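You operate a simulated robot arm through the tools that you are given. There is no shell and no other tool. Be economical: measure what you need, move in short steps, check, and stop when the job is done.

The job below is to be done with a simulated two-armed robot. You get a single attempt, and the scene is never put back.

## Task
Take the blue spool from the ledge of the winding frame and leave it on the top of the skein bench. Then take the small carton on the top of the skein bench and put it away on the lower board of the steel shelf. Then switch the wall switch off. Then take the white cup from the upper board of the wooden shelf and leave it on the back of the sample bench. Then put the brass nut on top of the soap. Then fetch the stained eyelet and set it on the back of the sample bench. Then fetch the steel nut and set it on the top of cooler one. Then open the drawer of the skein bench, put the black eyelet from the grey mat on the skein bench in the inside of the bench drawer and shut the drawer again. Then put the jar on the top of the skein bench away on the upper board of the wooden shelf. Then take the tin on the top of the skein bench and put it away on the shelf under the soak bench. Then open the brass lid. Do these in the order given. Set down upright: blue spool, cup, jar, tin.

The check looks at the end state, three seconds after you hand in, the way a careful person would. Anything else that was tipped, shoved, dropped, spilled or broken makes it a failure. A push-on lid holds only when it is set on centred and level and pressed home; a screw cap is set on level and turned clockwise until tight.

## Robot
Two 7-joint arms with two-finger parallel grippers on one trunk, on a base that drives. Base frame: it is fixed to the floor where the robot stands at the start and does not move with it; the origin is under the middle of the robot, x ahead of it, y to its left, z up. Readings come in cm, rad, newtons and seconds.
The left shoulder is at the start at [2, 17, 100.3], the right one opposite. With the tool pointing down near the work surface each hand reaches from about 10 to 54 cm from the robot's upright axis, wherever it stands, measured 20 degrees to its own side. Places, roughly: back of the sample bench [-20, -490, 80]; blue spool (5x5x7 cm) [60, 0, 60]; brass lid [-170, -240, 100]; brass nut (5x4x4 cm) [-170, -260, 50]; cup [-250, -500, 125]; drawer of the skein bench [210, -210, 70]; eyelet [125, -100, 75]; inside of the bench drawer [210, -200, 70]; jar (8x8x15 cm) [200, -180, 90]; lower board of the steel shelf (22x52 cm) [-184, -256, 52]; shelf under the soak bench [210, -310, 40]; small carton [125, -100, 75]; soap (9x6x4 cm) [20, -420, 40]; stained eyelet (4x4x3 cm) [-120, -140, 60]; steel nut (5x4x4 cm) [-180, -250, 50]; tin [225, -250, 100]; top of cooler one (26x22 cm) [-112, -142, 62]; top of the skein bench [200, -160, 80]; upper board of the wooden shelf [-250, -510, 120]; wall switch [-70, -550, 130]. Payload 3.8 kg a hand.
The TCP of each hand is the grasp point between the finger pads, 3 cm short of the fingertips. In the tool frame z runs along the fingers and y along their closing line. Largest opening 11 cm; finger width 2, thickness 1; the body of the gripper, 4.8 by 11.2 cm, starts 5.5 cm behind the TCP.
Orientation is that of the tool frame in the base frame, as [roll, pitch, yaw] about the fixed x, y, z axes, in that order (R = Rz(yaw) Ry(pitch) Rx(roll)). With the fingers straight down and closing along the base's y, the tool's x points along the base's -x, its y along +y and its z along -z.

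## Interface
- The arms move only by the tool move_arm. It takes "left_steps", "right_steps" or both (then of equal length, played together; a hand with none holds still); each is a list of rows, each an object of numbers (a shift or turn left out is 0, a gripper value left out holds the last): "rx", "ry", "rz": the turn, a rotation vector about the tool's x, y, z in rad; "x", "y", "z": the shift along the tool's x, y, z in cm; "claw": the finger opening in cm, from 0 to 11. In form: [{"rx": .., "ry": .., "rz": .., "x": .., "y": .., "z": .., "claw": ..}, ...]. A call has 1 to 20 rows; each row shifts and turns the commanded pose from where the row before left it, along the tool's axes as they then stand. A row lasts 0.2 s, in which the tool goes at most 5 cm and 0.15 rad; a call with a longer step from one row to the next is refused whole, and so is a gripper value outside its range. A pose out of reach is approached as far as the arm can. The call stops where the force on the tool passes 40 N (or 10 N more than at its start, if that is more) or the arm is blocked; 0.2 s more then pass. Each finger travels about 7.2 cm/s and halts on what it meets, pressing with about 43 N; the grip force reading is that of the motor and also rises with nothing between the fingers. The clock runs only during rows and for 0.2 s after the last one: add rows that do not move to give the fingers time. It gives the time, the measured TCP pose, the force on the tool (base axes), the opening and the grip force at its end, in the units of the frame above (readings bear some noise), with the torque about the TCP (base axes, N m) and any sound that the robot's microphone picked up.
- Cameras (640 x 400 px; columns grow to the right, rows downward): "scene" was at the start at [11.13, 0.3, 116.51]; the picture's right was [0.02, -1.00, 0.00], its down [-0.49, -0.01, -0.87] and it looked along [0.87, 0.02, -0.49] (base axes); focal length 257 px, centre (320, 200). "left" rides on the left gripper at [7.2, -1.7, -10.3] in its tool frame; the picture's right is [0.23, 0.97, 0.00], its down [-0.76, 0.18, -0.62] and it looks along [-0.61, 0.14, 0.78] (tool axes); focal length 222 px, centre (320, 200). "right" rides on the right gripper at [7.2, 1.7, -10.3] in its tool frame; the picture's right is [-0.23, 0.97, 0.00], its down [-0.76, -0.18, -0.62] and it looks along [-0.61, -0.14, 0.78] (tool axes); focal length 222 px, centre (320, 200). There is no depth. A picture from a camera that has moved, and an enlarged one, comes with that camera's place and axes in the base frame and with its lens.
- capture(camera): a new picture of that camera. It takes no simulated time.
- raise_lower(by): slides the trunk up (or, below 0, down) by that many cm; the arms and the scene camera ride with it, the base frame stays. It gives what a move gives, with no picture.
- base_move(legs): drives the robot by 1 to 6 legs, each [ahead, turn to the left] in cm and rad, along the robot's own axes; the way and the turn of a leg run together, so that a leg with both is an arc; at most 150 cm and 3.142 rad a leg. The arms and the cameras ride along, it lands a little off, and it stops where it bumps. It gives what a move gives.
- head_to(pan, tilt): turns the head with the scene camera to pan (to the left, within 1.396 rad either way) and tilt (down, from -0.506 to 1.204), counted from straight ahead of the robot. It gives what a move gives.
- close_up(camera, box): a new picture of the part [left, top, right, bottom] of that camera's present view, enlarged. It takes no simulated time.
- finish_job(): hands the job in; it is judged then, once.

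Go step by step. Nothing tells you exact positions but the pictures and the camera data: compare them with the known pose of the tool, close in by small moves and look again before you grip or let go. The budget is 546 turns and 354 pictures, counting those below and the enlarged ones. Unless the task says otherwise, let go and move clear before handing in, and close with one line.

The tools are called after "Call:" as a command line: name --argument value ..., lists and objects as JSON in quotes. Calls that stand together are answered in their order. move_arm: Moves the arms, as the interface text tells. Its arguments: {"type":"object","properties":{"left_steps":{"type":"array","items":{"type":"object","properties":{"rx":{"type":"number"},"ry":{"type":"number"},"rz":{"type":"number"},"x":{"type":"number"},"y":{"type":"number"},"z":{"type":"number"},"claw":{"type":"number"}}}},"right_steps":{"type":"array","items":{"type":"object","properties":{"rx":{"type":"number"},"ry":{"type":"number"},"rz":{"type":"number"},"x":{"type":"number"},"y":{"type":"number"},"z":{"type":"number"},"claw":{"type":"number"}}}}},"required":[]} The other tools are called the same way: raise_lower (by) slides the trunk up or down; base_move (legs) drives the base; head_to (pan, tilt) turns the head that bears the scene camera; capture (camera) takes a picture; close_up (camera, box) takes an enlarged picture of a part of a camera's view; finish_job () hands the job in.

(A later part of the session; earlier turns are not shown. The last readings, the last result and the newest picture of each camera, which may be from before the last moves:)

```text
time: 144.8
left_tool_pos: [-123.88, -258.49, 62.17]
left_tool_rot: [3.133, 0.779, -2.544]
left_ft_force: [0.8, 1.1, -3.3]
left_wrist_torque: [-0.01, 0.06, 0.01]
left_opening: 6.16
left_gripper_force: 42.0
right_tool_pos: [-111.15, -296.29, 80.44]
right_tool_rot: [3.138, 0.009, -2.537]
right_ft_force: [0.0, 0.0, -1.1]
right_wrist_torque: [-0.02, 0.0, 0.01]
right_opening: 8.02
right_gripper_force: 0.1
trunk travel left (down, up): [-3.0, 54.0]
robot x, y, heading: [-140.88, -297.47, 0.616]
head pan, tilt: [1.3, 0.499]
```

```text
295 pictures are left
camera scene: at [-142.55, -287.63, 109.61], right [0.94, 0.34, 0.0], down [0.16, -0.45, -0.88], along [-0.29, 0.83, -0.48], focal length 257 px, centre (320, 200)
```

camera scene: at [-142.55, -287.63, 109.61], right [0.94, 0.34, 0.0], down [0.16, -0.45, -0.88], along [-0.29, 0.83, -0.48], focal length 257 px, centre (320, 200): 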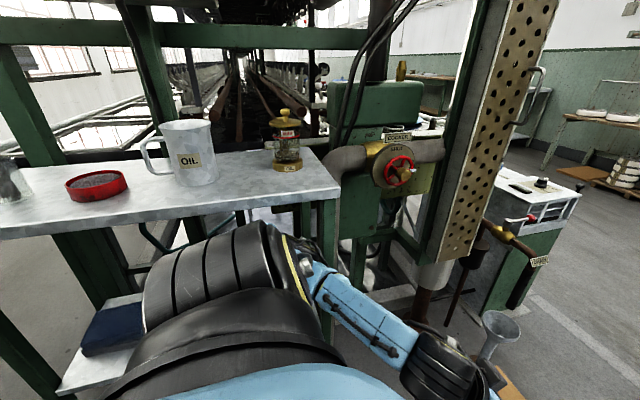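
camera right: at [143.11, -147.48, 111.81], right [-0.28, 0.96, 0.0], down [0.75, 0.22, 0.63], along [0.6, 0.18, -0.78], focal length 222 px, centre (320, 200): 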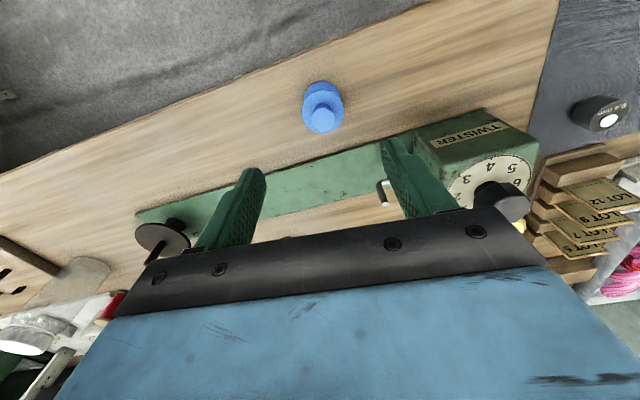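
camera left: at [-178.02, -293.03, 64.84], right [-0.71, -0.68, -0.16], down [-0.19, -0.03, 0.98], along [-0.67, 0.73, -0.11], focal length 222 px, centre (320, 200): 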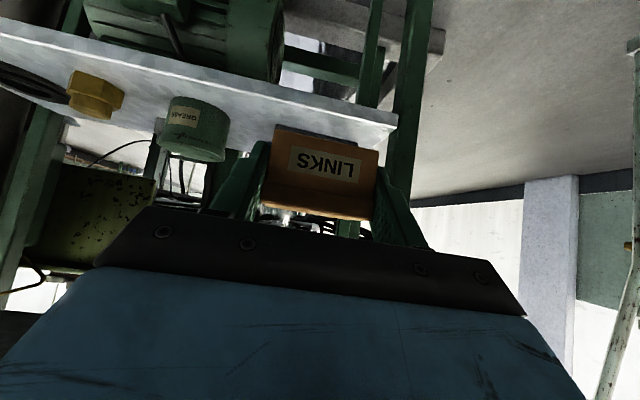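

Elbow is beside the shelf leg; the shelf looks undisturbed. Reversing out, backing well away, then sidestepping.

Call:
base_move --legs '[[-8, 0], [0, 1.56], [-25, 0]]'

Call:
head_to --pan 0 --tilt 0.55

Call:
capture --camera "scene"

```text
time: 151.1
left_tool_pos: [-171.92, -305.12, 61.88]
left_tool_rot: [3.135, 0.774, -0.983]
left_ft_force: [0.2, 0.3, -3.9]
left_wrist_torque: [-0.04, -0.06, -0.03]
left_opening: 6.16
left_gripper_force: 42.8
right_tool_pos: [-134.11, -292.74, 80.36]
right_tool_rot: [3.141, 0.005, -0.973]
right_ft_force: [0.5, 0.0, 0.9]
right_wrist_torque: [0.0, 0.0, 0.03]
right_opening: 8.0
right_gripper_force: 0.1
trunk travel left (down, up): [-3.0, 54.0]
robot x, y, heading: [-132.89, -323.15, 2.174]
head pan, tilt: [1.3, 0.499]
```

```text
time: 152.6
left_tool_pos: [-171.91, -305.14, 61.96]
left_tool_rot: [3.133, 0.776, -0.983]
left_ft_force: [-0.4, 0.8, -3.2]
left_wrist_torque: [-0.06, -0.01, 0.01]
left_opening: 6.16
left_gripper_force: 43.0
right_tool_pos: [-133.97, -292.79, 80.31]
right_tool_rot: [3.14, 0.005, -0.973]
right_ft_force: [-0.9, 0.5, 0.4]
right_wrist_torque: [0.0, 0.02, -0.04]
right_opening: 8.0
right_gripper_force: 0.0
trunk travel left (down, up): [-3.0, 54.0]
robot x, y, heading: [-133.38, -322.6, 2.174]
head pan, tilt: [0.0, 0.55]
```

```text
294 pictures are left
camera scene: at [-139.49, -313.44, 109.13], right [0.82, 0.57, 0.0], down [0.3, -0.43, -0.85], along [-0.48, 0.7, -0.52], focal length 257 px, centre (320, 200)
```

scene: 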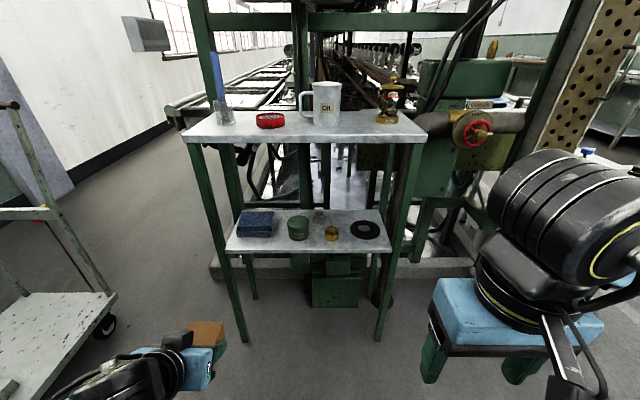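

Call:
base_move --legs '[[0, -1.571], [17, 0], [0, 1.571], [20, 0]]'

Call:
move_arm --left_steps '[{"y": -4}, {"y": -4}, {"y": -2}, {}]'

Call:
capture --camera "scene"

```text
time: 162.6
left_tool_pos: [-170.86, -279.87, 62.04]
left_tool_rot: [3.133, 0.774, -0.95]
left_ft_force: [-0.6, 0.2, -3.7]
left_wrist_torque: [-0.07, -0.02, -0.01]
left_opening: 6.21
left_gripper_force: 43.4
right_tool_pos: [-133.45, -266.24, 80.38]
right_tool_rot: [3.139, 0.005, -0.94]
right_ft_force: [-0.2, -0.2, 0.3]
right_wrist_torque: [0.04, -0.01, 0.02]
right_opening: 8.0
right_gripper_force: 0.1
trunk travel left (down, up): [-3.0, 54.0]
robot x, y, heading: [-131.45, -296.36, 2.213]
head pan, tilt: [0.0, 0.55]
```

```text
time: 163.6
left_tool_pos: [-162.72, -274.06, 61.8]
left_tool_rot: [3.133, 0.772, -0.948]
left_ft_force: [-0.5, -0.3, -3.3]
left_wrist_torque: [-0.05, -0.06, -0.01]
left_opening: 6.18
left_gripper_force: 43.2
right_tool_pos: [-133.47, -266.06, 80.36]
right_tool_rot: [3.138, 0.006, -0.94]
right_ft_force: [-0.5, -0.4, 0.1]
right_wrist_torque: [0.04, 0.02, 0.01]
right_opening: 8.02
right_gripper_force: 0.1
trunk travel left (down, up): [-3.0, 54.0]
robot x, y, heading: [-131.7, -296.56, 2.209]
head pan, tilt: [0.0, 0.55]
```

```text
293 pictures are left
camera scene: at [-138.22, -287.08, 109.13], right [0.8, 0.6, 0.0], down [0.31, -0.42, -0.85], along [-0.51, 0.68, -0.52], focal length 257 px, centre (320, 200)
```

scene: 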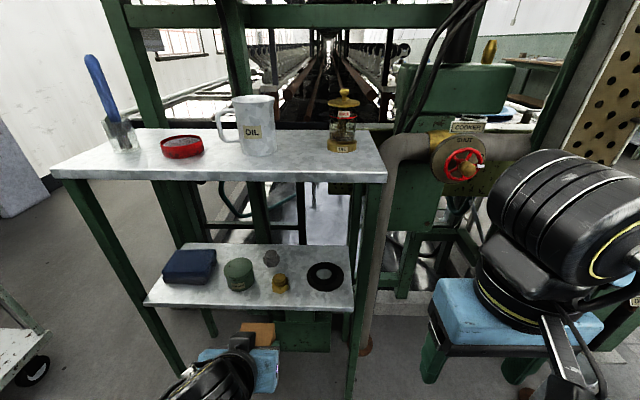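

Good alignment. Raise the hand slightly and drive forward 15 cm.

Call:
move_arm --left_steps '[{"x": -1.6, "z": -1.6, "y": -4}, {}]'

Call:
base_move --legs '[[15, 0]]'

Call:
capture --camera "scene"

Call:
capture --camera "left"

```text
time: 164.2
left_tool_pos: [-159.77, -271.62, 63.97]
left_tool_rot: [3.133, 0.776, -0.948]
left_ft_force: [0.5, 0.1, -2.7]
left_wrist_torque: [-0.02, -0.07, 0.0]
left_opening: 6.18
left_gripper_force: 43.2
right_tool_pos: [-133.42, -266.17, 80.38]
right_tool_rot: [3.14, 0.006, -0.939]
right_ft_force: [-0.6, -0.7, 0.2]
right_wrist_torque: [0.02, 0.06, -0.01]
right_opening: 8.0
right_gripper_force: 0.0
trunk travel left (down, up): [-3.0, 54.0]
robot x, y, heading: [-131.86, -296.07, 2.205]
head pan, tilt: [0.0, 0.55]
```

```text
time: 165.6
left_tool_pos: [-168.73, -259.08, 64.05]
left_tool_rot: [3.133, 0.776, -0.953]
left_ft_force: [-0.4, -0.3, -3.1]
left_wrist_torque: [-0.04, -0.03, 0.01]
left_opening: 6.16
left_gripper_force: 42.9
right_tool_pos: [-142.46, -253.93, 80.35]
right_tool_rot: [3.141, 0.005, -0.945]
right_ft_force: [-0.8, 0.6, 0.7]
right_wrist_torque: [-0.01, 0.0, 0.03]
right_opening: 8.01
right_gripper_force: 0.1
trunk travel left (down, up): [-3.0, 54.0]
robot x, y, heading: [-140.84, -283.6, 2.204]
head pan, tilt: [0.0, 0.55]
```

```text
292 pictures are left
camera scene: at [-147.26, -274.77, 109.13], right [0.81, 0.59, 0.0], down [0.31, -0.42, -0.85], along [-0.51, 0.69, -0.52], focal length 257 px, centre (320, 200)
```

scene: 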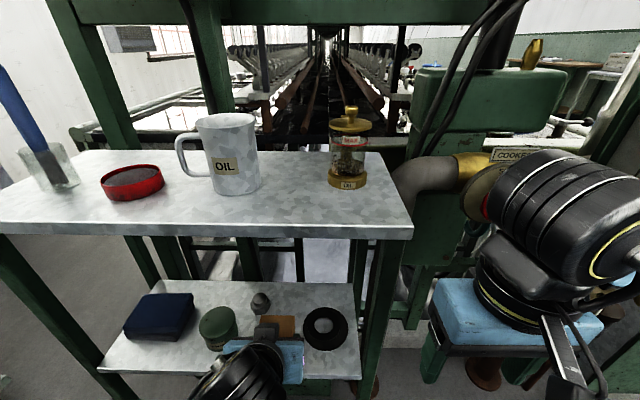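

```text
291 pictures are left
camera left: at [-160.06, -268.36, 66.28], right [-0.7, -0.7, -0.15], down [-0.2, -0.01, 0.98], along [-0.69, 0.71, -0.13], focal length 222 px, centre (320, 200)
```

left: 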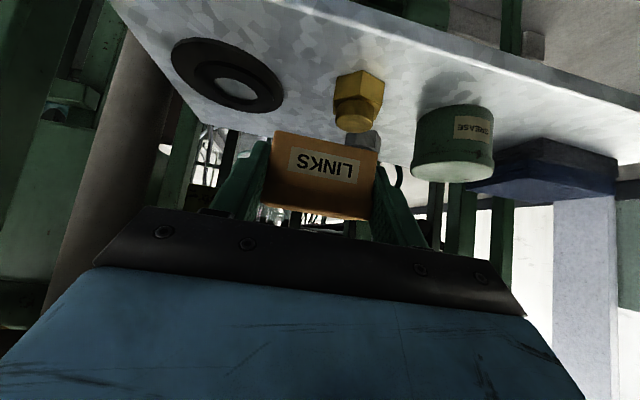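

Clear view: I'll push straight forward above the nuts, 17 cm, then look.

Call:
move_arm --left_steps '[{"x": -2.43, "z": 2.43}, {"x": -2.43, "z": 2.43}, {"x": -2.43, "z": 2.43}, {"x": -2.43, "z": 2.43}, {"x": -2.43, "z": 2.43}, {}]'

Call:
capture --camera "left"

Call:
capture --camera "scene"

```text
time: 167.0
left_tool_pos: [-178.48, -245.1, 63.9]
left_tool_rot: [3.135, 0.774, -0.954]
left_ft_force: [0.7, 0.0, -2.9]
left_wrist_torque: [-0.06, -0.02, 0.0]
left_opening: 6.17
left_gripper_force: 43.6
right_tool_pos: [-142.34, -253.89, 80.28]
right_tool_rot: [3.141, 0.003, -0.944]
right_ft_force: [0.8, -0.1, 0.0]
right_wrist_torque: [0.01, -0.02, -0.02]
right_opening: 8.0
right_gripper_force: 0.1
trunk travel left (down, up): [-3.0, 54.0]
robot x, y, heading: [-140.58, -284.28, 2.206]
head pan, tilt: [0.0, 0.55]
```

```text
290 pictures are left
camera left: at [-169.86, -254.29, 66.21], right [-0.7, -0.7, -0.15], down [-0.2, -0.01, 0.98], along [-0.69, 0.71, -0.13], focal length 222 px, centre (320, 200)
```

left: 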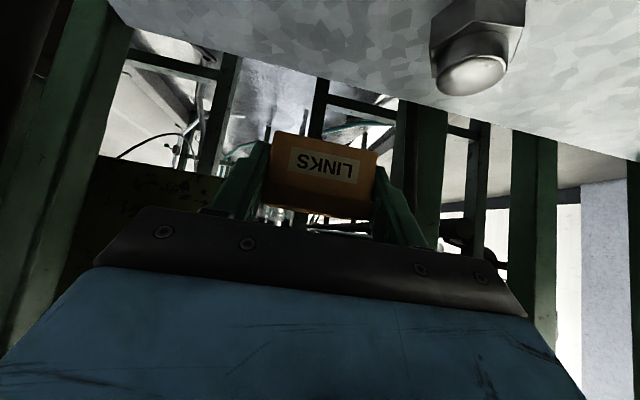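

```text
289 pictures are left
camera scene: at [-147.27, -274.76, 109.13], right [0.81, 0.59, 0.0], down [0.31, -0.42, -0.85], along [-0.51, 0.69, -0.52], focal length 257 px, centre (320, 200)
```

scene: 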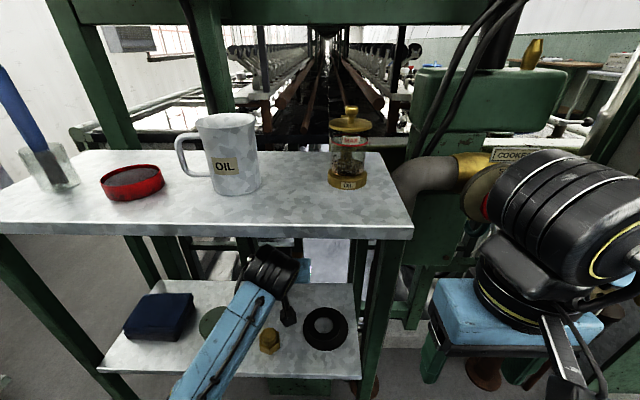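

Carton is over the free rear spot. Lowering gently.

Call:
move_arm --left_steps '[{"x": 1.8, "z": 1.8}, {"x": 1.8, "z": 1.8}, {"x": 1.3, "z": 1.3}, {}, {"x": 0.25, "z": 0.25}, {}, {"x": 0.25, "z": 0.25}, {}, {"x": 0.25, "z": 0.25}, {}]'

Call:
capture --camera "left"

```text
time: 169.2
left_tool_pos: [-178.55, -245.27, 55.95]
left_tool_rot: [3.134, 0.778, -0.952]
left_ft_force: [-1.1, -1.2, 7.3]
left_wrist_torque: [0.43, 0.0, 0.04]
left_opening: 6.19
left_gripper_force: 42.7
right_tool_pos: [-142.37, -253.9, 80.43]
right_tool_rot: [3.14, 0.005, -0.945]
right_ft_force: [0.0, -0.5, -0.2]
right_wrist_torque: [-0.03, -0.01, 0.05]
right_opening: 8.03
right_gripper_force: 0.0
trunk travel left (down, up): [-3.0, 54.0]
robot x, y, heading: [-140.62, -283.51, 2.204]
head pan, tilt: [0.0, 0.55]
```

```text
288 pictures are left
camera left: at [-170.0, -254.42, 58.2], right [-0.7, -0.7, -0.16], down [-0.2, -0.02, 0.98], along [-0.69, 0.71, -0.13], focal length 222 px, centre (320, 200)
```

left: 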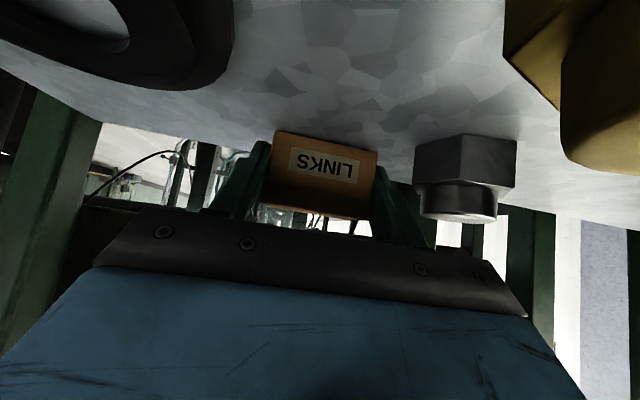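

Touching down. Opening only slightly (nut nearby) and withdrawing up-and-back.

Call:
move_arm --left_steps '[{"claw": 7.0}, {}, {}, {"z": -1.5}, {"z": -2}, {"z": -3}, {"z": -3}, {}]'

Call:
capture --camera "left"

```text
time: 171.0
left_tool_pos: [-174.78, -250.58, 62.71]
left_tool_rot: [3.134, 0.772, -0.952]
left_ft_force: [0.4, 0.1, -0.5]
left_wrist_torque: [-0.02, -0.02, -0.02]
left_opening: 7.02
left_gripper_force: 0.0
right_tool_pos: [-142.36, -253.77, 80.33]
right_tool_rot: [3.14, 0.006, -0.946]
right_ft_force: [0.6, 0.8, 0.5]
right_wrist_torque: [-0.01, -0.02, -0.02]
right_opening: 8.0
right_gripper_force: 0.1
trunk travel left (down, up): [-3.0, 54.0]
robot x, y, heading: [-140.62, -283.83, 2.207]
head pan, tilt: [0.0, 0.55]
```

```text
287 pictures are left
camera left: at [-166.19, -259.77, 64.96], right [-0.7, -0.7, -0.15], down [-0.2, -0.01, 0.98], along [-0.69, 0.71, -0.13], focal length 222 px, centre (320, 200)
```

left: 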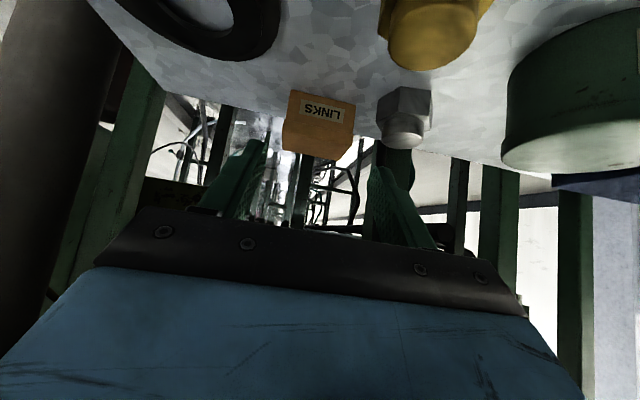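

Carton is placed. Withdrawing, then backing off toward the wall switch at about (-70,-550).

Call:
move_arm --left_steps '[{"x": 2.6, "z": -3}, {"x": 2.6, "z": -3}, {"x": 2.6, "z": -3}, {"x": 2.6, "z": -3}, {}]'

Call:
base_move --legs '[[-40, 0]]'

Call:
capture --camera "scene"

```text
time: 172.2
left_tool_pos: [-166.65, -263.44, 62.47]
left_tool_rot: [3.085, 0.756, -0.97]
left_ft_force: [-0.3, 0.3, 0.2]
left_wrist_torque: [-0.01, 0.03, 0.03]
left_opening: 7.02
left_gripper_force: 0.0
right_tool_pos: [-142.47, -253.93, 80.35]
right_tool_rot: [3.139, 0.003, -0.945]
right_ft_force: [0.2, 0.0, 0.1]
right_wrist_torque: [0.03, 0.04, 0.01]
right_opening: 8.01
right_gripper_force: 0.1
trunk travel left (down, up): [-3.0, 54.0]
robot x, y, heading: [-140.59, -283.3, 2.203]
head pan, tilt: [0.0, 0.55]
```

```text
time: 174.7
left_tool_pos: [-142.68, -295.73, 61.96]
left_tool_rot: [3.081, 0.74, -0.987]
left_ft_force: [0.6, 0.2, 0.0]
left_wrist_torque: [-0.03, 0.03, 0.02]
left_opening: 7.02
left_gripper_force: 0.0
right_tool_pos: [-118.59, -285.99, 80.38]
right_tool_rot: [3.139, 0.005, -0.95]
right_ft_force: [-0.1, -0.1, -0.6]
right_wrist_torque: [0.02, 0.01, 0.01]
right_opening: 7.98
right_gripper_force: 0.0
trunk travel left (down, up): [-3.0, 54.0]
robot x, y, heading: [-116.76, -316.06, 2.194]
head pan, tilt: [0.0, 0.55]
```

```text
286 pictures are left
camera scene: at [-123.67, -306.93, 109.13], right [0.81, 0.59, 0.0], down [0.31, -0.42, -0.85], along [-0.5, 0.69, -0.52], focal length 257 px, centre (320, 200)
```

scene: 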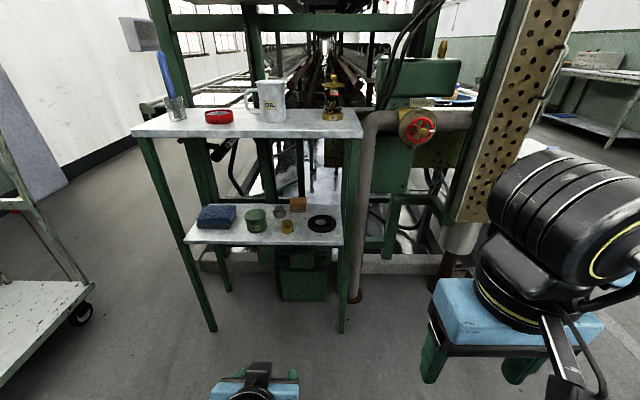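

Carton sits flat on the lower board. Restoring the left hand to vertical, raising the trunk, and turning toward the wall switch.

Call:
raise_lower --by 22

Call:
move_arm --left_steps '[{"ry": 0.13}, {"ry": 0.13}, {"ry": 0.13}, {"ry": 0.13}, {"ry": 0.13}, {"ry": 0.1}, {"z": -4}, {"z": -4}, {}]'

Call:
base_move --legs '[[0, 1.57], [0, 1.2]]'

Call:
head_to --pan 0 --tilt 0.2

Call:
capture --camera "scene"

```text
time: 177.0
left_tool_pos: [-142.5, -295.75, 83.9]
left_tool_rot: [3.077, 0.736, -0.988]
left_ft_force: [0.5, 0.3, 1.5]
left_wrist_torque: [0.01, 0.01, 0.01]
left_opening: 7.01
left_gripper_force: 0.1
right_tool_pos: [-118.6, -286.14, 102.36]
right_tool_rot: [3.139, 0.006, -0.952]
right_ft_force: [0.2, 0.0, 0.2]
right_wrist_torque: [-0.02, 0.0, 0.0]
right_opening: 8.0
right_gripper_force: 0.0
trunk travel left (down, up): [-25.0, 32.0]
robot x, y, heading: [-117.1, -316.08, 2.198]
head pan, tilt: [0.0, 0.55]
```

```text
time: 179.0
left_tool_pos: [-143.88, -296.84, 76.32]
left_tool_rot: [3.056, -0.011, -0.947]
left_ft_force: [0.6, -0.1, 1.2]
left_wrist_torque: [-0.01, -0.02, 0.0]
left_opening: 7.0
left_gripper_force: 0.3
left hand out of reach, approached as far as the arm can: row 5, 6, 7, 8
right_tool_pos: [-118.6, -285.98, 102.37]
right_tool_rot: [3.141, 0.005, -0.951]
right_ft_force: [0.1, -0.2, 0.1]
right_wrist_torque: [-0.01, 0.02, -0.01]
right_opening: 7.98
right_gripper_force: 0.1
trunk travel left (down, up): [-25.0, 32.0]
robot x, y, heading: [-117.33, -315.91, 2.194]
head pan, tilt: [0.0, 0.55]
```

```text
time: 186.3
left_tool_pos: [-98.31, -343.28, 76.47]
left_tool_rot: [3.057, -0.004, 1.856]
left_ft_force: [0.3, 0.8, 0.5]
left_wrist_torque: [0.01, -0.01, 0.02]
left_opening: 7.01
left_gripper_force: 0.0
right_tool_pos: [-125.56, -344.79, 102.29]
right_tool_rot: [3.141, 0.004, 1.85]
right_ft_force: [-0.1, -0.2, 0.8]
right_wrist_torque: [0.03, 0.0, 0.0]
right_opening: 7.98
right_gripper_force: 0.2
trunk travel left (down, up): [-25.0, 32.0]
robot x, y, heading: [-117.14, -316.33, -1.282]
head pan, tilt: [0.0, 0.55]
```

```text
time: 187.2
left_tool_pos: [-98.29, -343.32, 76.49]
left_tool_rot: [3.056, -0.002, 1.856]
left_ft_force: [0.1, -0.6, 0.3]
left_wrist_torque: [0.0, 0.01, 0.01]
left_opening: 7.02
left_gripper_force: 0.1
right_tool_pos: [-125.6, -344.79, 102.4]
right_tool_rot: [3.141, 0.007, 1.849]
right_ft_force: [0.5, 0.1, 0.7]
right_wrist_torque: [0.03, -0.01, -0.01]
right_opening: 7.97
right_gripper_force: 0.0
trunk travel left (down, up): [-25.0, 32.0]
robot x, y, heading: [-117.08, -316.13, -1.288]
head pan, tilt: [0.0, 0.201]
```

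```text
285 pictures are left
camera scene: at [-113.94, -326.85, 134.35], right [-0.96, -0.28, 0.0], down [-0.06, 0.19, -0.98], along [0.28, -0.94, -0.2], focal length 257 px, centre (320, 200)
```

scene: 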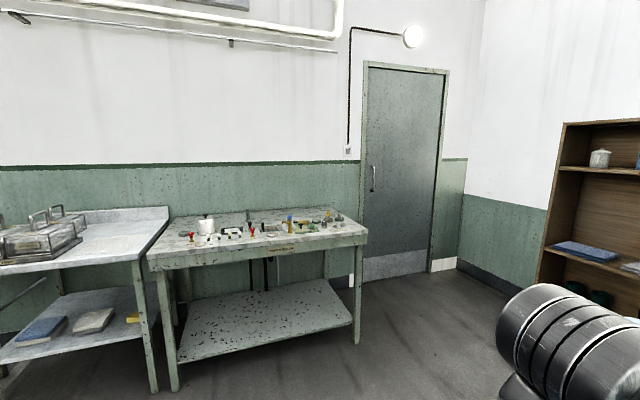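

The switch box is right of the bench's end, beside the door, about (-71,-550,132). I'll route around the bench end and face the wall.

Call:
move_arm --left_steps '[{"x": -3, "z": -3}, {"x": -3, "z": -3}, {"x": -3, "z": -3}, {"x": -3, "z": -3}, {"rx": 0.08}, {}]'

Call:
base_move --legs '[[0, -0.5], [75, 0], [76, 0], [0, 0.81]]'

Call:
capture --camera "scene"

```text
time: 188.8
left_tool_pos: [-92.65, -355.96, 79.43]
left_tool_rot: [3.087, -0.026, 1.877]
left_ft_force: [0.8, -0.2, -0.3]
left_wrist_torque: [0.0, 0.0, 0.01]
left_opening: 6.99
left_gripper_force: 0.0
left hand out of reach, approached as far as the arm can: row 1, 2, 3, 4
right_tool_pos: [-125.6, -344.76, 102.29]
right_tool_rot: [3.141, 0.005, 1.851]
right_ft_force: [-0.4, -0.3, -0.1]
right_wrist_torque: [0.01, 0.04, 0.03]
right_opening: 8.02
right_gripper_force: 0.1
trunk travel left (down, up): [-25.0, 32.0]
robot x, y, heading: [-116.61, -316.05, -1.287]
head pan, tilt: [0.0, 0.201]
stopped in row 6 (left hand): the arm was blocked; the commanded pose is now the measured one
```

```text
time: 199.9
left_tool_pos: [-111.19, -492.67, 79.67]
left_tool_rot: [3.088, -0.023, 2.179]
left_ft_force: [-0.8, -0.5, 0.0]
left_wrist_torque: [-0.01, -0.01, 0.02]
left_opening: 7.01
left_gripper_force: 0.1
right_tool_pos: [-145.91, -491.79, 102.36]
right_tool_rot: [3.14, 0.005, 2.153]
right_ft_force: [-0.8, -0.2, 0.0]
right_wrist_torque: [0.0, 0.02, -0.01]
right_opening: 8.0
right_gripper_force: 0.0
trunk travel left (down, up): [-25.0, 32.0]
robot x, y, heading: [-146.14, -461.88, -0.985]
head pan, tilt: [0.0, 0.201]
```

```text
284 pictures are left
camera scene: at [-140.05, -471.12, 134.36], right [-0.83, -0.56, 0.0], down [-0.11, 0.17, -0.98], along [0.54, -0.81, -0.2], focal length 257 px, centre (320, 200)
```

scene: 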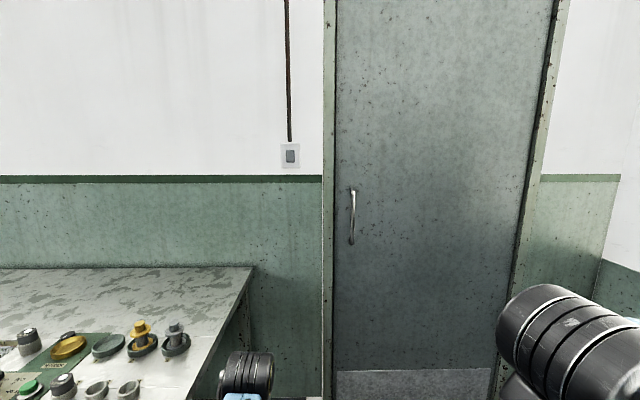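

Switch is visible. The left arm ended in an awkward posture, so let me look at it first.

Call:
head_to --pan 0.6 --tilt 0.95

Call:
capture --camera "scene"

```text
time: 201.0
left_tool_pos: [-111.13, -492.66, 79.64]
left_tool_rot: [3.088, -0.025, 2.18]
left_ft_force: [-0.1, 0.3, -0.8]
left_wrist_torque: [0.02, -0.01, 0.02]
left_opening: 6.97
left_gripper_force: 0.1
right_tool_pos: [-145.98, -491.83, 102.33]
right_tool_rot: [3.139, 0.005, 2.154]
right_ft_force: [-0.4, -0.1, -0.2]
right_wrist_torque: [0.06, -0.02, 0.02]
right_opening: 8.0
right_gripper_force: 0.0
trunk travel left (down, up): [-25.0, 32.0]
robot x, y, heading: [-146.41, -462.05, -0.98]
head pan, tilt: [0.6, 0.949]
```

```text
283 pictures are left
camera scene: at [-138.49, -466.09, 127.85], right [-0.37, -0.93, 0.0], down [-0.75, 0.3, -0.58], along [0.54, -0.22, -0.81], focal length 257 px, centre (320, 200)
```

scene: 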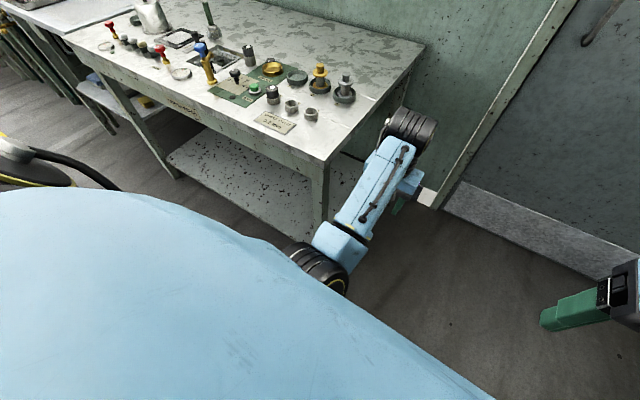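

Left elbow hangs low. Try lifting the hand straight up in steps to unfold the arm.

Call:
base_move --legs '[[-25, 0]]'

Call:
move_arm --left_steps '[{"z": -2}, {"z": -2}, {"z": -2}, {"z": -2}, {"x": -3}, {"x": -3}, {}]'

Call:
capture --camera "scene"

```text
time: 202.8
left_tool_pos: [-125.15, -471.47, 79.62]
left_tool_rot: [3.089, -0.024, 2.18]
left_ft_force: [-0.2, 0.7, 0.2]
left_wrist_torque: [0.0, -0.03, 0.01]
left_opening: 7.03
left_gripper_force: 0.1
right_tool_pos: [-160.07, -470.66, 102.42]
right_tool_rot: [3.141, 0.005, 2.154]
right_ft_force: [0.5, 0.4, -0.2]
right_wrist_torque: [-0.02, -0.04, -0.01]
right_opening: 7.99
right_gripper_force: 0.0
trunk travel left (down, up): [-25.0, 32.0]
robot x, y, heading: [-160.52, -440.83, -0.978]
head pan, tilt: [0.6, 0.949]
```

```text
time: 204.4
left_tool_pos: [-120.17, -479.53, 82.81]
left_tool_rot: [3.091, -0.024, 2.18]
left_ft_force: [0.2, -0.2, 0.4]
left_wrist_torque: [-0.02, -0.01, -0.01]
left_opening: 6.96
left_gripper_force: 0.1
left hand out of reach, approached as far as the arm can: row 1, 2, 3, 4
right_tool_pos: [-160.06, -470.66, 102.4]
right_tool_rot: [3.141, 0.006, 2.155]
right_ft_force: [-0.5, -0.2, 0.0]
right_wrist_torque: [0.02, -0.01, 0.0]
right_opening: 8.01
right_gripper_force: 0.2
trunk travel left (down, up): [-25.0, 32.0]
robot x, y, heading: [-160.32, -441.13, -0.979]
head pan, tilt: [0.6, 0.949]
```

```text
282 pictures are left
camera scene: at [-152.56, -445.02, 127.84], right [-0.37, -0.93, 0.0], down [-0.75, 0.3, -0.58], along [0.54, -0.22, -0.81], focal length 257 px, centre (320, 200)
```

scene: 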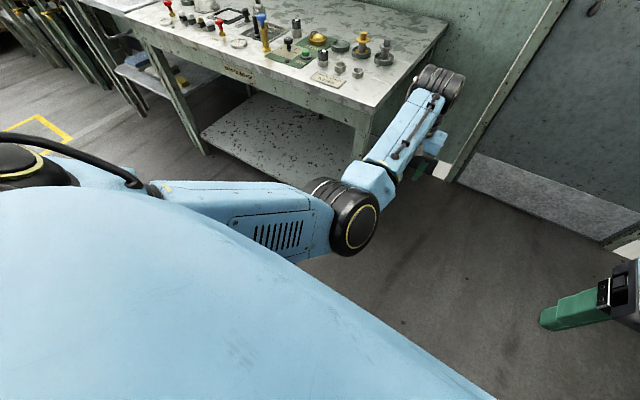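

The hand is actually at full stretch (54 cm ahead). Pull it back, then up.

Call:
move_arm --left_steps '[{"x": 4}, {"x": 4}, {"x": 4}, {"x": 4}, {}, {"z": -3}, {"z": -3}, {"z": -3}, {}]'

Call:
capture --camera "scene"

```text
time: 206.4
left_tool_pos: [-124.75, -469.5, 78.61]
left_tool_rot: [3.05, -0.04, 2.193]
left_ft_force: [0.2, -0.3, -0.3]
left_wrist_torque: [-0.03, 0.0, 0.01]
left_opening: 7.0
left_gripper_force: 0.1
left hand out of reach, approached as far as the arm can: row 2, 3, 4, 6, 7, 8
right_tool_pos: [-160.02, -470.69, 102.4]
right_tool_rot: [3.14, 0.004, 2.152]
right_ft_force: [0.4, 0.1, 0.0]
right_wrist_torque: [0.01, 0.04, -0.01]
right_opening: 7.99
right_gripper_force: 0.0
trunk travel left (down, up): [-25.0, 32.0]
robot x, y, heading: [-160.45, -440.68, -0.98]
head pan, tilt: [0.6, 0.949]
```

```text
281 pictures are left
camera scene: at [-152.57, -445.02, 127.84], right [-0.37, -0.93, 0.0], down [-0.75, 0.3, -0.58], along [0.54, -0.22, -0.81], focal length 257 px, centre (320, 200)
```

scene: 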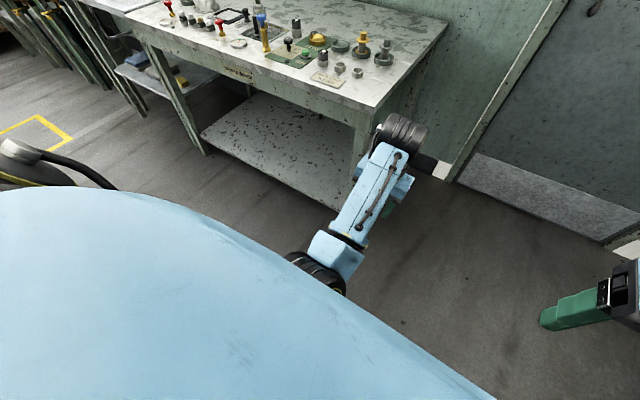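

The vertical pose is at a wrist limit with this low elbow. For the switch I need the hand pointing forward anyway, so I'll tilt it forward and raise it.

Call:
move_arm --left_steps '[{"ry": -0.14}, {"ry": -0.14}, {"ry": -0.14}, {"ry": -0.14}, {"ry": -0.14}, {"ry": -0.14}, {"x": -2, "z": -2}, {"x": -2, "z": -2}, {"x": -2, "z": -2}, {"x": -2, "z": -2}, {}]'

Call:
capture --camera "scene"

```text
time: 208.8
left_tool_pos: [-126.44, -470.72, 90.61]
left_tool_rot: [3.032, 0.807, 2.099]
left_ft_force: [0.1, 0.2, 1.0]
left_wrist_torque: [-0.03, -0.02, -0.01]
left_opening: 7.0
left_gripper_force: 0.1
right_tool_pos: [-160.06, -470.63, 102.31]
right_tool_rot: [3.14, 0.005, 2.154]
right_ft_force: [0.3, -0.1, 0.7]
right_wrist_torque: [0.0, 0.01, -0.03]
right_opening: 8.0
right_gripper_force: 0.1
trunk travel left (down, up): [-25.0, 32.0]
robot x, y, heading: [-160.23, -440.69, -0.981]
head pan, tilt: [0.6, 0.949]
```

```text
280 pictures are left
camera scene: at [-152.56, -445.03, 127.84], right [-0.37, -0.93, 0.0], down [-0.75, 0.3, -0.58], along [0.54, -0.22, -0.81], focal length 257 px, centre (320, 200)
```

scene: 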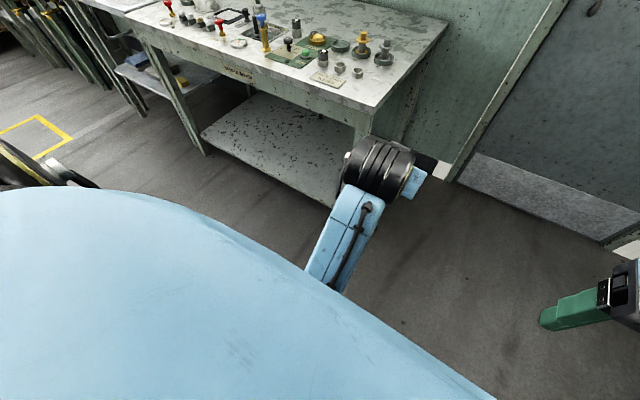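

Call:
move_arm --left_steps '[{"ry": -0.13, "claw": 0}, {"ry": -0.13}, {"ry": -0.13}, {"ry": -0.13}, {"ry": -0.13}, {"ry": -0.1}, {"x": -4}, {"x": -4}, {"x": -4}, {"x": -4}, {"x": -4}, {"x": -4}, {}]'

Call:
head_to --pan 0.0 --tilt 0.2

Call:
capture --camera "scene"

Call:
close_up --camera "scene" --box '[260, 130, 340, 180]'

```text
time: 211.7
left_tool_pos: [-126.89, -471.33, 113.15]
left_tool_rot: [1.823, 1.465, 0.867]
left_ft_force: [-0.7, 0.1, 0.2]
left_wrist_torque: [-0.02, 0.02, 0.0]
left_opening: 0.0
left_gripper_force: 37.5
right_tool_pos: [-160.03, -470.74, 102.32]
right_tool_rot: [3.14, 0.006, 2.154]
right_ft_force: [-1.0, 0.0, 0.0]
right_wrist_torque: [-0.01, 0.01, 0.0]
right_opening: 7.98
right_gripper_force: 0.1
trunk travel left (down, up): [-25.0, 32.0]
robot x, y, heading: [-160.54, -440.98, -0.981]
head pan, tilt: [0.6, 0.949]
```

```text
time: 212.8
left_tool_pos: [-126.87, -471.48, 113.48]
left_tool_rot: [1.768, 1.467, 0.817]
left_ft_force: [0.5, -0.3, -0.2]
left_wrist_torque: [-0.03, -0.03, 0.02]
left_opening: 0.01
left_gripper_force: 37.7
right_tool_pos: [-160.03, -470.68, 102.37]
right_tool_rot: [-3.141, 0.005, 2.154]
right_ft_force: [0.9, 0.2, -0.3]
right_wrist_torque: [0.02, -0.02, 0.02]
right_opening: 8.03
right_gripper_force: 0.1
trunk travel left (down, up): [-25.0, 32.0]
robot x, y, heading: [-160.46, -440.78, -0.98]
head pan, tilt: [0.0, 0.201]
```

```text
279 pictures are left
camera scene: at [-154.13, -450.08, 134.35], right [-0.83, -0.56, 0.0], down [-0.11, 0.17, -0.98], along [0.55, -0.81, -0.2], focal length 257 px, centre (320, 200)
```

scene: 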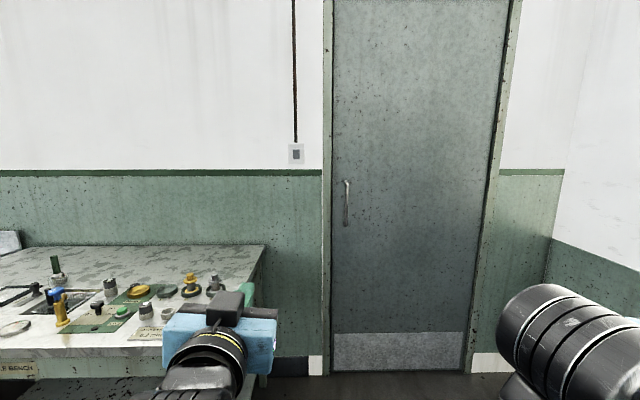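

```text
8.00 times, centred on (300, 155) of scene
camera zoom: at [-154.13, -450.08, 134.35], right [-0.83, -0.56, 0.0], down [-0.11, 0.17, -0.98], along [0.55, -0.81, -0.2], focal length 2056 px, centre (480, 560)
```

zoom: 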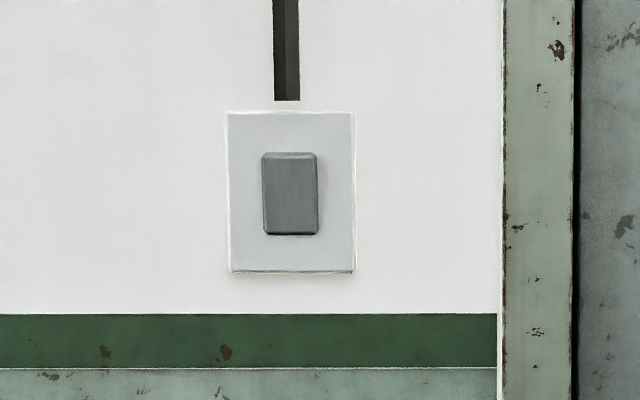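

The rocker is at about (-71,-551,131), in the on state with the lamp lit. Raising the trunk and moving in, offset slightly right to keep clear of the bench end.

Call:
raise_lower --by 17.5

Call:
base_move --legs '[[0, -0.3], [27, 0], [0, 0.3], [25, 0]]'

Call:
head_to --pan 0.3 --tilt 0.7

Call:
capture --camera "scene"

Call:
capture --camera "left"

```text
time: 214.7
left_tool_pos: [-126.65, -471.67, 131.21]
left_tool_rot: [1.701, 1.47, 0.748]
left_ft_force: [-0.3, 0.8, 0.0]
left_wrist_torque: [0.03, -0.03, 0.02]
left_opening: 0.0
left_gripper_force: 37.0
right_tool_pos: [-160.12, -470.74, 119.82]
right_tool_rot: [3.137, 0.003, 2.154]
right_ft_force: [-0.1, -0.3, 0.4]
right_wrist_torque: [0.02, -0.01, 0.0]
right_opening: 7.99
right_gripper_force: 0.0
trunk travel left (down, up): [-42.5, 14.5]
robot x, y, heading: [-160.37, -440.68, -0.986]
head pan, tilt: [0.0, 0.201]
```

```text
time: 220.0
left_tool_pos: [-104.94, -518.39, 131.56]
left_tool_rot: [1.609, 1.468, 0.658]
left_ft_force: [0.5, 0.6, -0.1]
left_wrist_torque: [0.02, -0.01, 0.01]
left_opening: 0.0
left_gripper_force: 38.0
right_tool_pos: [-138.26, -517.51, 119.9]
right_tool_rot: [3.14, 0.005, 2.152]
right_ft_force: [-0.2, 0.1, 0.0]
right_wrist_torque: [0.0, 0.01, 0.01]
right_opening: 8.01
right_gripper_force: 0.1
trunk travel left (down, up): [-42.5, 14.5]
robot x, y, heading: [-138.8, -487.57, -0.978]
head pan, tilt: [0.0, 0.201]
```

```text
time: 220.9
left_tool_pos: [-105.03, -518.37, 131.53]
left_tool_rot: [1.603, 1.468, 0.654]
left_ft_force: [0.4, -0.1, -0.7]
left_wrist_torque: [0.01, -0.05, -0.01]
left_opening: 0.03
left_gripper_force: 37.4
right_tool_pos: [-138.31, -517.58, 119.85]
right_tool_rot: [3.141, 0.006, 2.153]
right_ft_force: [-0.5, 0.6, 1.0]
right_wrist_torque: [0.0, -0.01, -0.01]
right_opening: 8.01
right_gripper_force: 0.1
trunk travel left (down, up): [-42.5, 14.5]
robot x, y, heading: [-138.96, -487.79, -0.978]
head pan, tilt: [0.3, 0.7]
```

```text
277 pictures are left
camera scene: at [-131.01, -494.63, 147.32], right [-0.63, -0.78, 0.0], down [-0.5, 0.41, -0.77], along [0.59, -0.48, -0.64], focal length 257 px, centre (320, 200)
```

scene: 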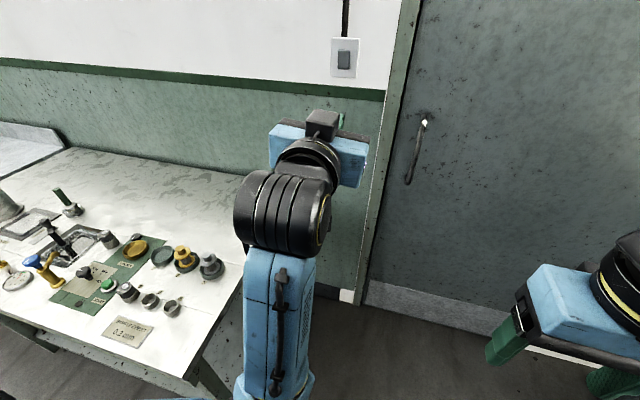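

```text
276 pictures are left
camera left: at [-111.82, -510.64, 124.22], right [0.81, 0.58, -0.13], down [-0.28, 0.56, 0.78], along [0.52, -0.59, 0.62], focal length 222 px, centre (320, 200)
```

left: 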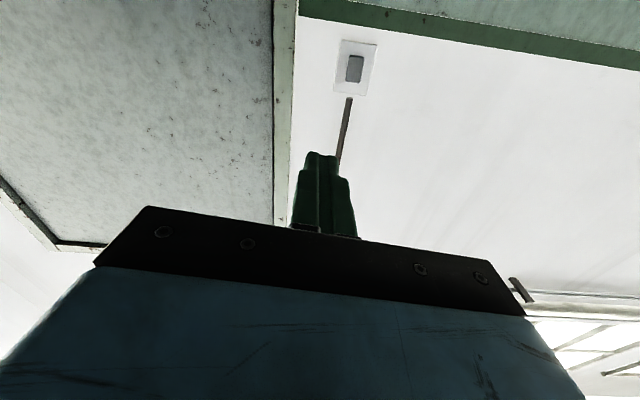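

Driving 20 cm further and moving the hand left to line up with the rocker.

Call:
base_move --legs '[[22, 0]]'

Call:
move_arm --left_steps '[{"y": 4}, {"y": 4}, {"y": 1.5}, {}]'

Call:
head_to --pan 0.5 --tilt 0.4

Call:
capture --camera "scene"

Call:
capture --camera "left"

```text
time: 222.6
left_tool_pos: [-93.03, -536.94, 131.57]
left_tool_rot: [1.606, 1.468, 0.651]
left_ft_force: [-0.2, 0.0, -0.2]
left_wrist_torque: [-0.03, 0.0, 0.0]
left_opening: 0.0
left_gripper_force: 37.9
right_tool_pos: [-126.39, -535.98, 119.88]
right_tool_rot: [3.139, 0.006, 2.146]
right_ft_force: [-0.5, 0.0, -0.2]
right_wrist_torque: [0.05, -0.03, -0.01]
right_opening: 7.99
right_gripper_force: 0.0
trunk travel left (down, up): [-42.5, 14.5]
robot x, y, heading: [-126.88, -506.02, -0.987]
head pan, tilt: [0.3, 0.7]
```

```text
time: 223.6
left_tool_pos: [-84.99, -533.0, 132.52]
left_tool_rot: [1.604, 1.467, 0.647]
left_ft_force: [-0.8, -0.1, 0.2]
left_wrist_torque: [0.0, -0.02, 0.01]
left_opening: 0.0
left_gripper_force: 37.7
left hand out of reach, approached as far as the arm can: row 2, 3
right_tool_pos: [-126.31, -535.97, 119.86]
right_tool_rot: [3.14, 0.006, 2.147]
right_ft_force: [-0.1, 0.6, -0.7]
right_wrist_torque: [-0.03, -0.03, 0.01]
right_opening: 7.99
right_gripper_force: 0.0
trunk travel left (down, up): [-42.5, 14.5]
robot x, y, heading: [-126.56, -505.96, -0.986]
head pan, tilt: [0.3, 0.7]
```

```text
time: 224.4
left_tool_pos: [-85.08, -533.12, 132.59]
left_tool_rot: [1.6, 1.467, 0.645]
left_ft_force: [0.3, 0.2, 0.5]
left_wrist_torque: [0.0, -0.01, 0.01]
left_opening: 0.01
left_gripper_force: 37.8
right_tool_pos: [-126.45, -535.89, 119.74]
right_tool_rot: [3.14, 0.004, 2.146]
right_ft_force: [0.4, 0.0, 0.5]
right_wrist_torque: [0.03, 0.01, 0.01]
right_opening: 8.01
right_gripper_force: 0.0
trunk travel left (down, up): [-42.5, 14.5]
robot x, y, heading: [-126.71, -505.64, -0.992]
head pan, tilt: [0.499, 0.4]
```

```text
275 pictures are left
camera scene: at [-117.28, -511.94, 150.0], right [-0.47, -0.88, 0.0], down [-0.34, 0.18, -0.92], along [0.81, -0.43, -0.39], focal length 257 px, centre (320, 200)
```

scene: 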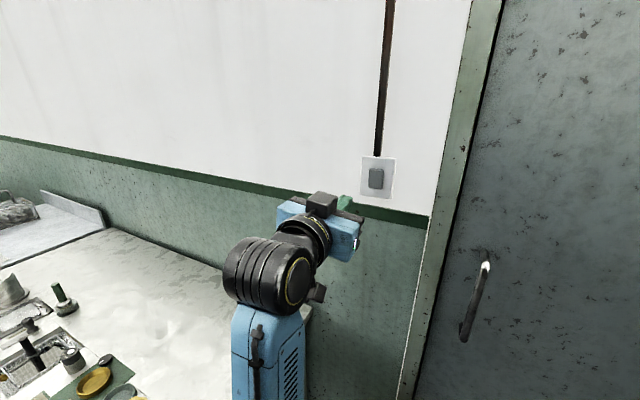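

```text
274 pictures are left
camera left: at [-91.73, -525.27, 125.18], right [0.81, 0.57, -0.13], down [-0.28, 0.56, 0.78], along [0.52, -0.6, 0.62], focal length 222 px, centre (320, 200)
```

left: 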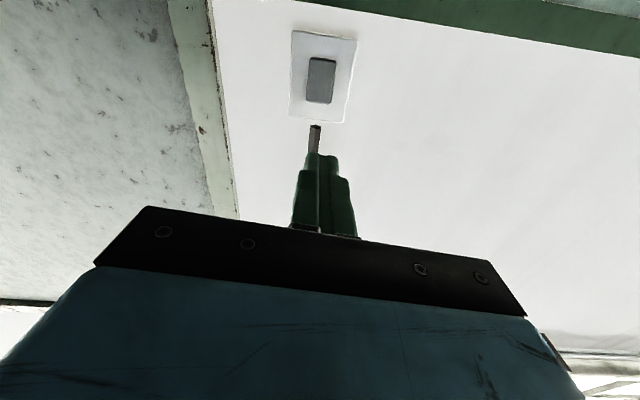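

Hand axis is laterally aligned and about 1.5 cm above the rocker centre. Taking a close look at which end protrudes.

Call:
close_up --camera "left" --box '[280, 20, 376, 80]'

Call:
close_up --camera "scene" --box '[336, 145, 416, 205]'

```text
6.67 times, centred on (328, 50) of left
camera zoom: at [-91.73, -525.27, 125.18], right [0.81, 0.57, -0.13], down [-0.28, 0.56, 0.78], along [0.52, -0.6, 0.62], focal length 1481 px, centre (267, 1200)
```

zoom: 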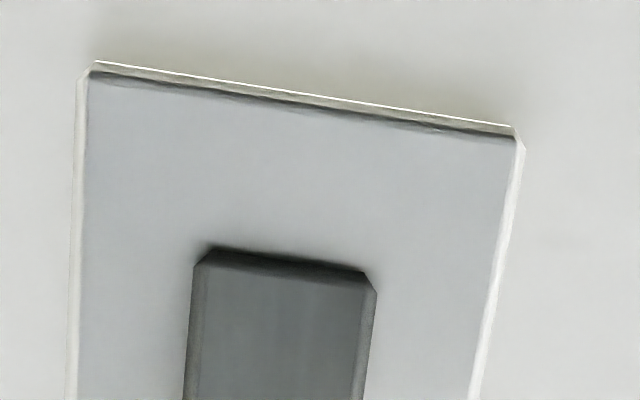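

```text
6.67 times, centred on (376, 175) of scene
camera zoom: at [-117.28, -511.94, 150.0], right [-0.47, -0.88, 0.0], down [-0.34, 0.18, -0.92], along [0.81, -0.43, -0.39], focal length 1714 px, centre (-53, 367)
```

zoom: 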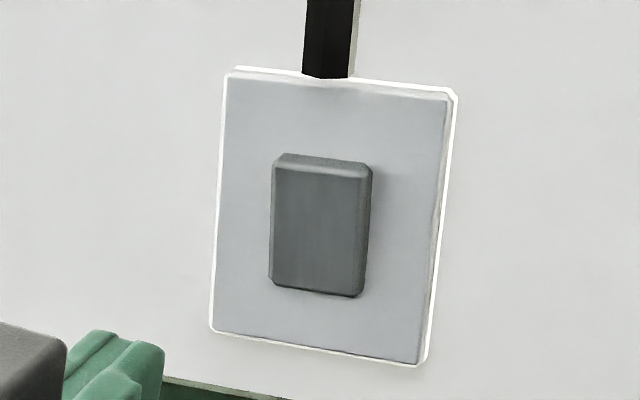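

Can't tell which end protrudes; I'll try pressing the lower end first and check the lamp.

Call:
move_arm --left_steps '[{"x": 3.4}, {"z": 4}, {"z": 4}, {"z": 4}, {}]'

Call:
capture --camera "left"

Call:
capture --camera "scene"

```text
time: 225.6
left_tool_pos: [-77.73, -542.35, 129.28]
left_tool_rot: [1.591, 1.467, 0.633]
left_ft_force: [0.5, 0.7, 0.3]
left_wrist_torque: [-0.01, 0.02, 0.02]
left_opening: 0.01
left_gripper_force: 37.4
right_tool_pos: [-126.41, -535.98, 119.81]
right_tool_rot: [3.14, 0.006, 2.146]
right_ft_force: [0.2, 0.7, -0.7]
right_wrist_torque: [-0.02, -0.06, -0.01]
right_opening: 7.99
right_gripper_force: 0.1
trunk travel left (down, up): [-42.5, 14.5]
robot x, y, heading: [-126.68, -505.91, -0.988]
head pan, tilt: [0.499, 0.4]
```

```text
271 pictures are left
camera left: at [-84.5, -534.71, 121.96], right [0.81, 0.57, -0.13], down [-0.28, 0.56, 0.78], along [0.52, -0.59, 0.62], focal length 222 px, centre (320, 200)
```

left: 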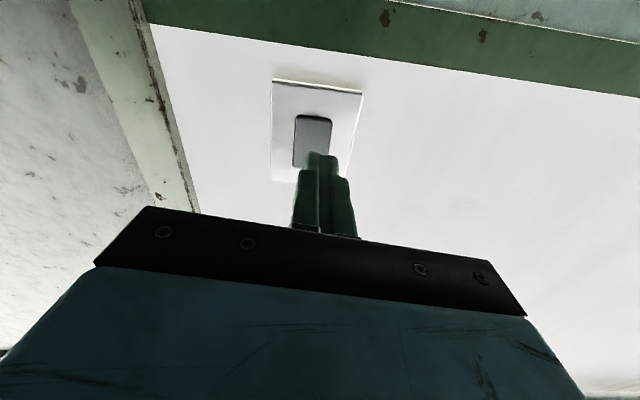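

```text
270 pictures are left
camera scene: at [-117.33, -511.86, 150.01], right [-0.47, -0.88, 0.0], down [-0.34, 0.18, -0.92], along [0.81, -0.43, -0.39], focal length 257 px, centre (320, 200)
```

scene: 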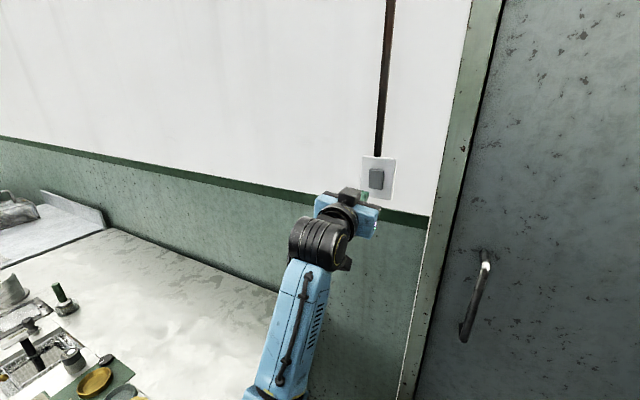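

Call:
move_arm --left_steps '[{"y": -0.5, "z": 2}, {"z": 2}, {"z": 1}, {"z": 1}, {"z": 1}, {"z": 0.5}, {"z": 0.5}, {"z": 0.5}, {"z": 0.5}, {}]'

Call:
capture --camera "left"

Call:
head_to --pan 0.3 --tilt -0.3

Call:
capture --camera "scene"

```text
time: 226.8
left_tool_pos: [-74.65, -547.74, 129.1]
left_tool_rot: [1.607, 1.466, 0.65]
left_ft_force: [-18.7, 26.6, -1.7]
left_wrist_torque: [-0.18, -0.17, 0.03]
left_opening: 0.0
left_gripper_force: 38.1
right_tool_pos: [-126.76, -535.43, 119.98]
right_tool_rot: [3.139, 0.008, 2.147]
right_ft_force: [0.6, 0.8, 0.8]
right_wrist_torque: [0.01, 0.01, -0.02]
right_opening: 7.98
right_gripper_force: 0.1
trunk travel left (down, up): [-42.5, 14.5]
robot x, y, heading: [-126.91, -505.69, -0.984]
head pan, tilt: [0.499, 0.4]
stopped in row 5 (left hand): the force on the tool passed its limit at 53 N (the readings are from after the stop); the commanded pose is now the measured one
```

```text
269 pictures are left
camera left: at [-81.44, -539.82, 121.79], right [0.81, 0.57, -0.12], down [-0.28, 0.56, 0.78], along [0.52, -0.6, 0.62], focal length 222 px, centre (320, 200)
```

left: 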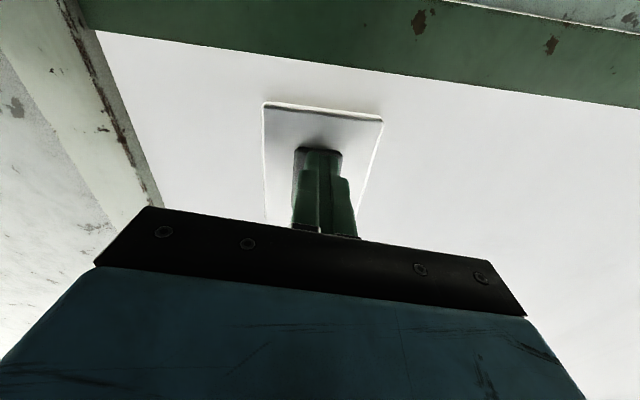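

```text
time: 227.9
left_tool_pos: [-74.75, -547.66, 129.08]
left_tool_rot: [1.617, 1.467, 0.661]
left_ft_force: [-25.6, 36.5, -4.9]
left_wrist_torque: [-0.17, -0.37, 0.07]
left_opening: 0.0
left_gripper_force: 37.6
right_tool_pos: [-126.55, -535.38, 120.1]
right_tool_rot: [3.14, 0.014, 2.148]
right_ft_force: [-0.1, -0.3, -0.7]
right_wrist_torque: [0.02, -0.02, 0.0]
right_opening: 8.04
right_gripper_force: 0.0
trunk travel left (down, up): [-42.5, 14.5]
robot x, y, heading: [-126.49, -506.13, -0.984]
head pan, tilt: [0.3, -0.3]
```

```text
268 pictures are left
camera scene: at [-119.93, -511.77, 156.3], right [-0.63, -0.77, 0.0], down [0.23, -0.19, -0.95], along [0.74, -0.6, 0.3], focal length 257 px, centre (320, 200)
```

scene: 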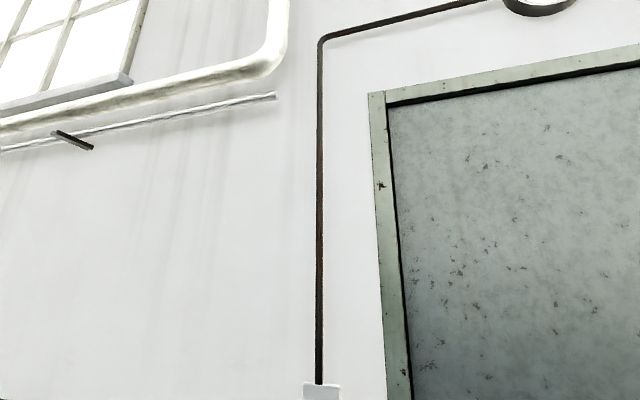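

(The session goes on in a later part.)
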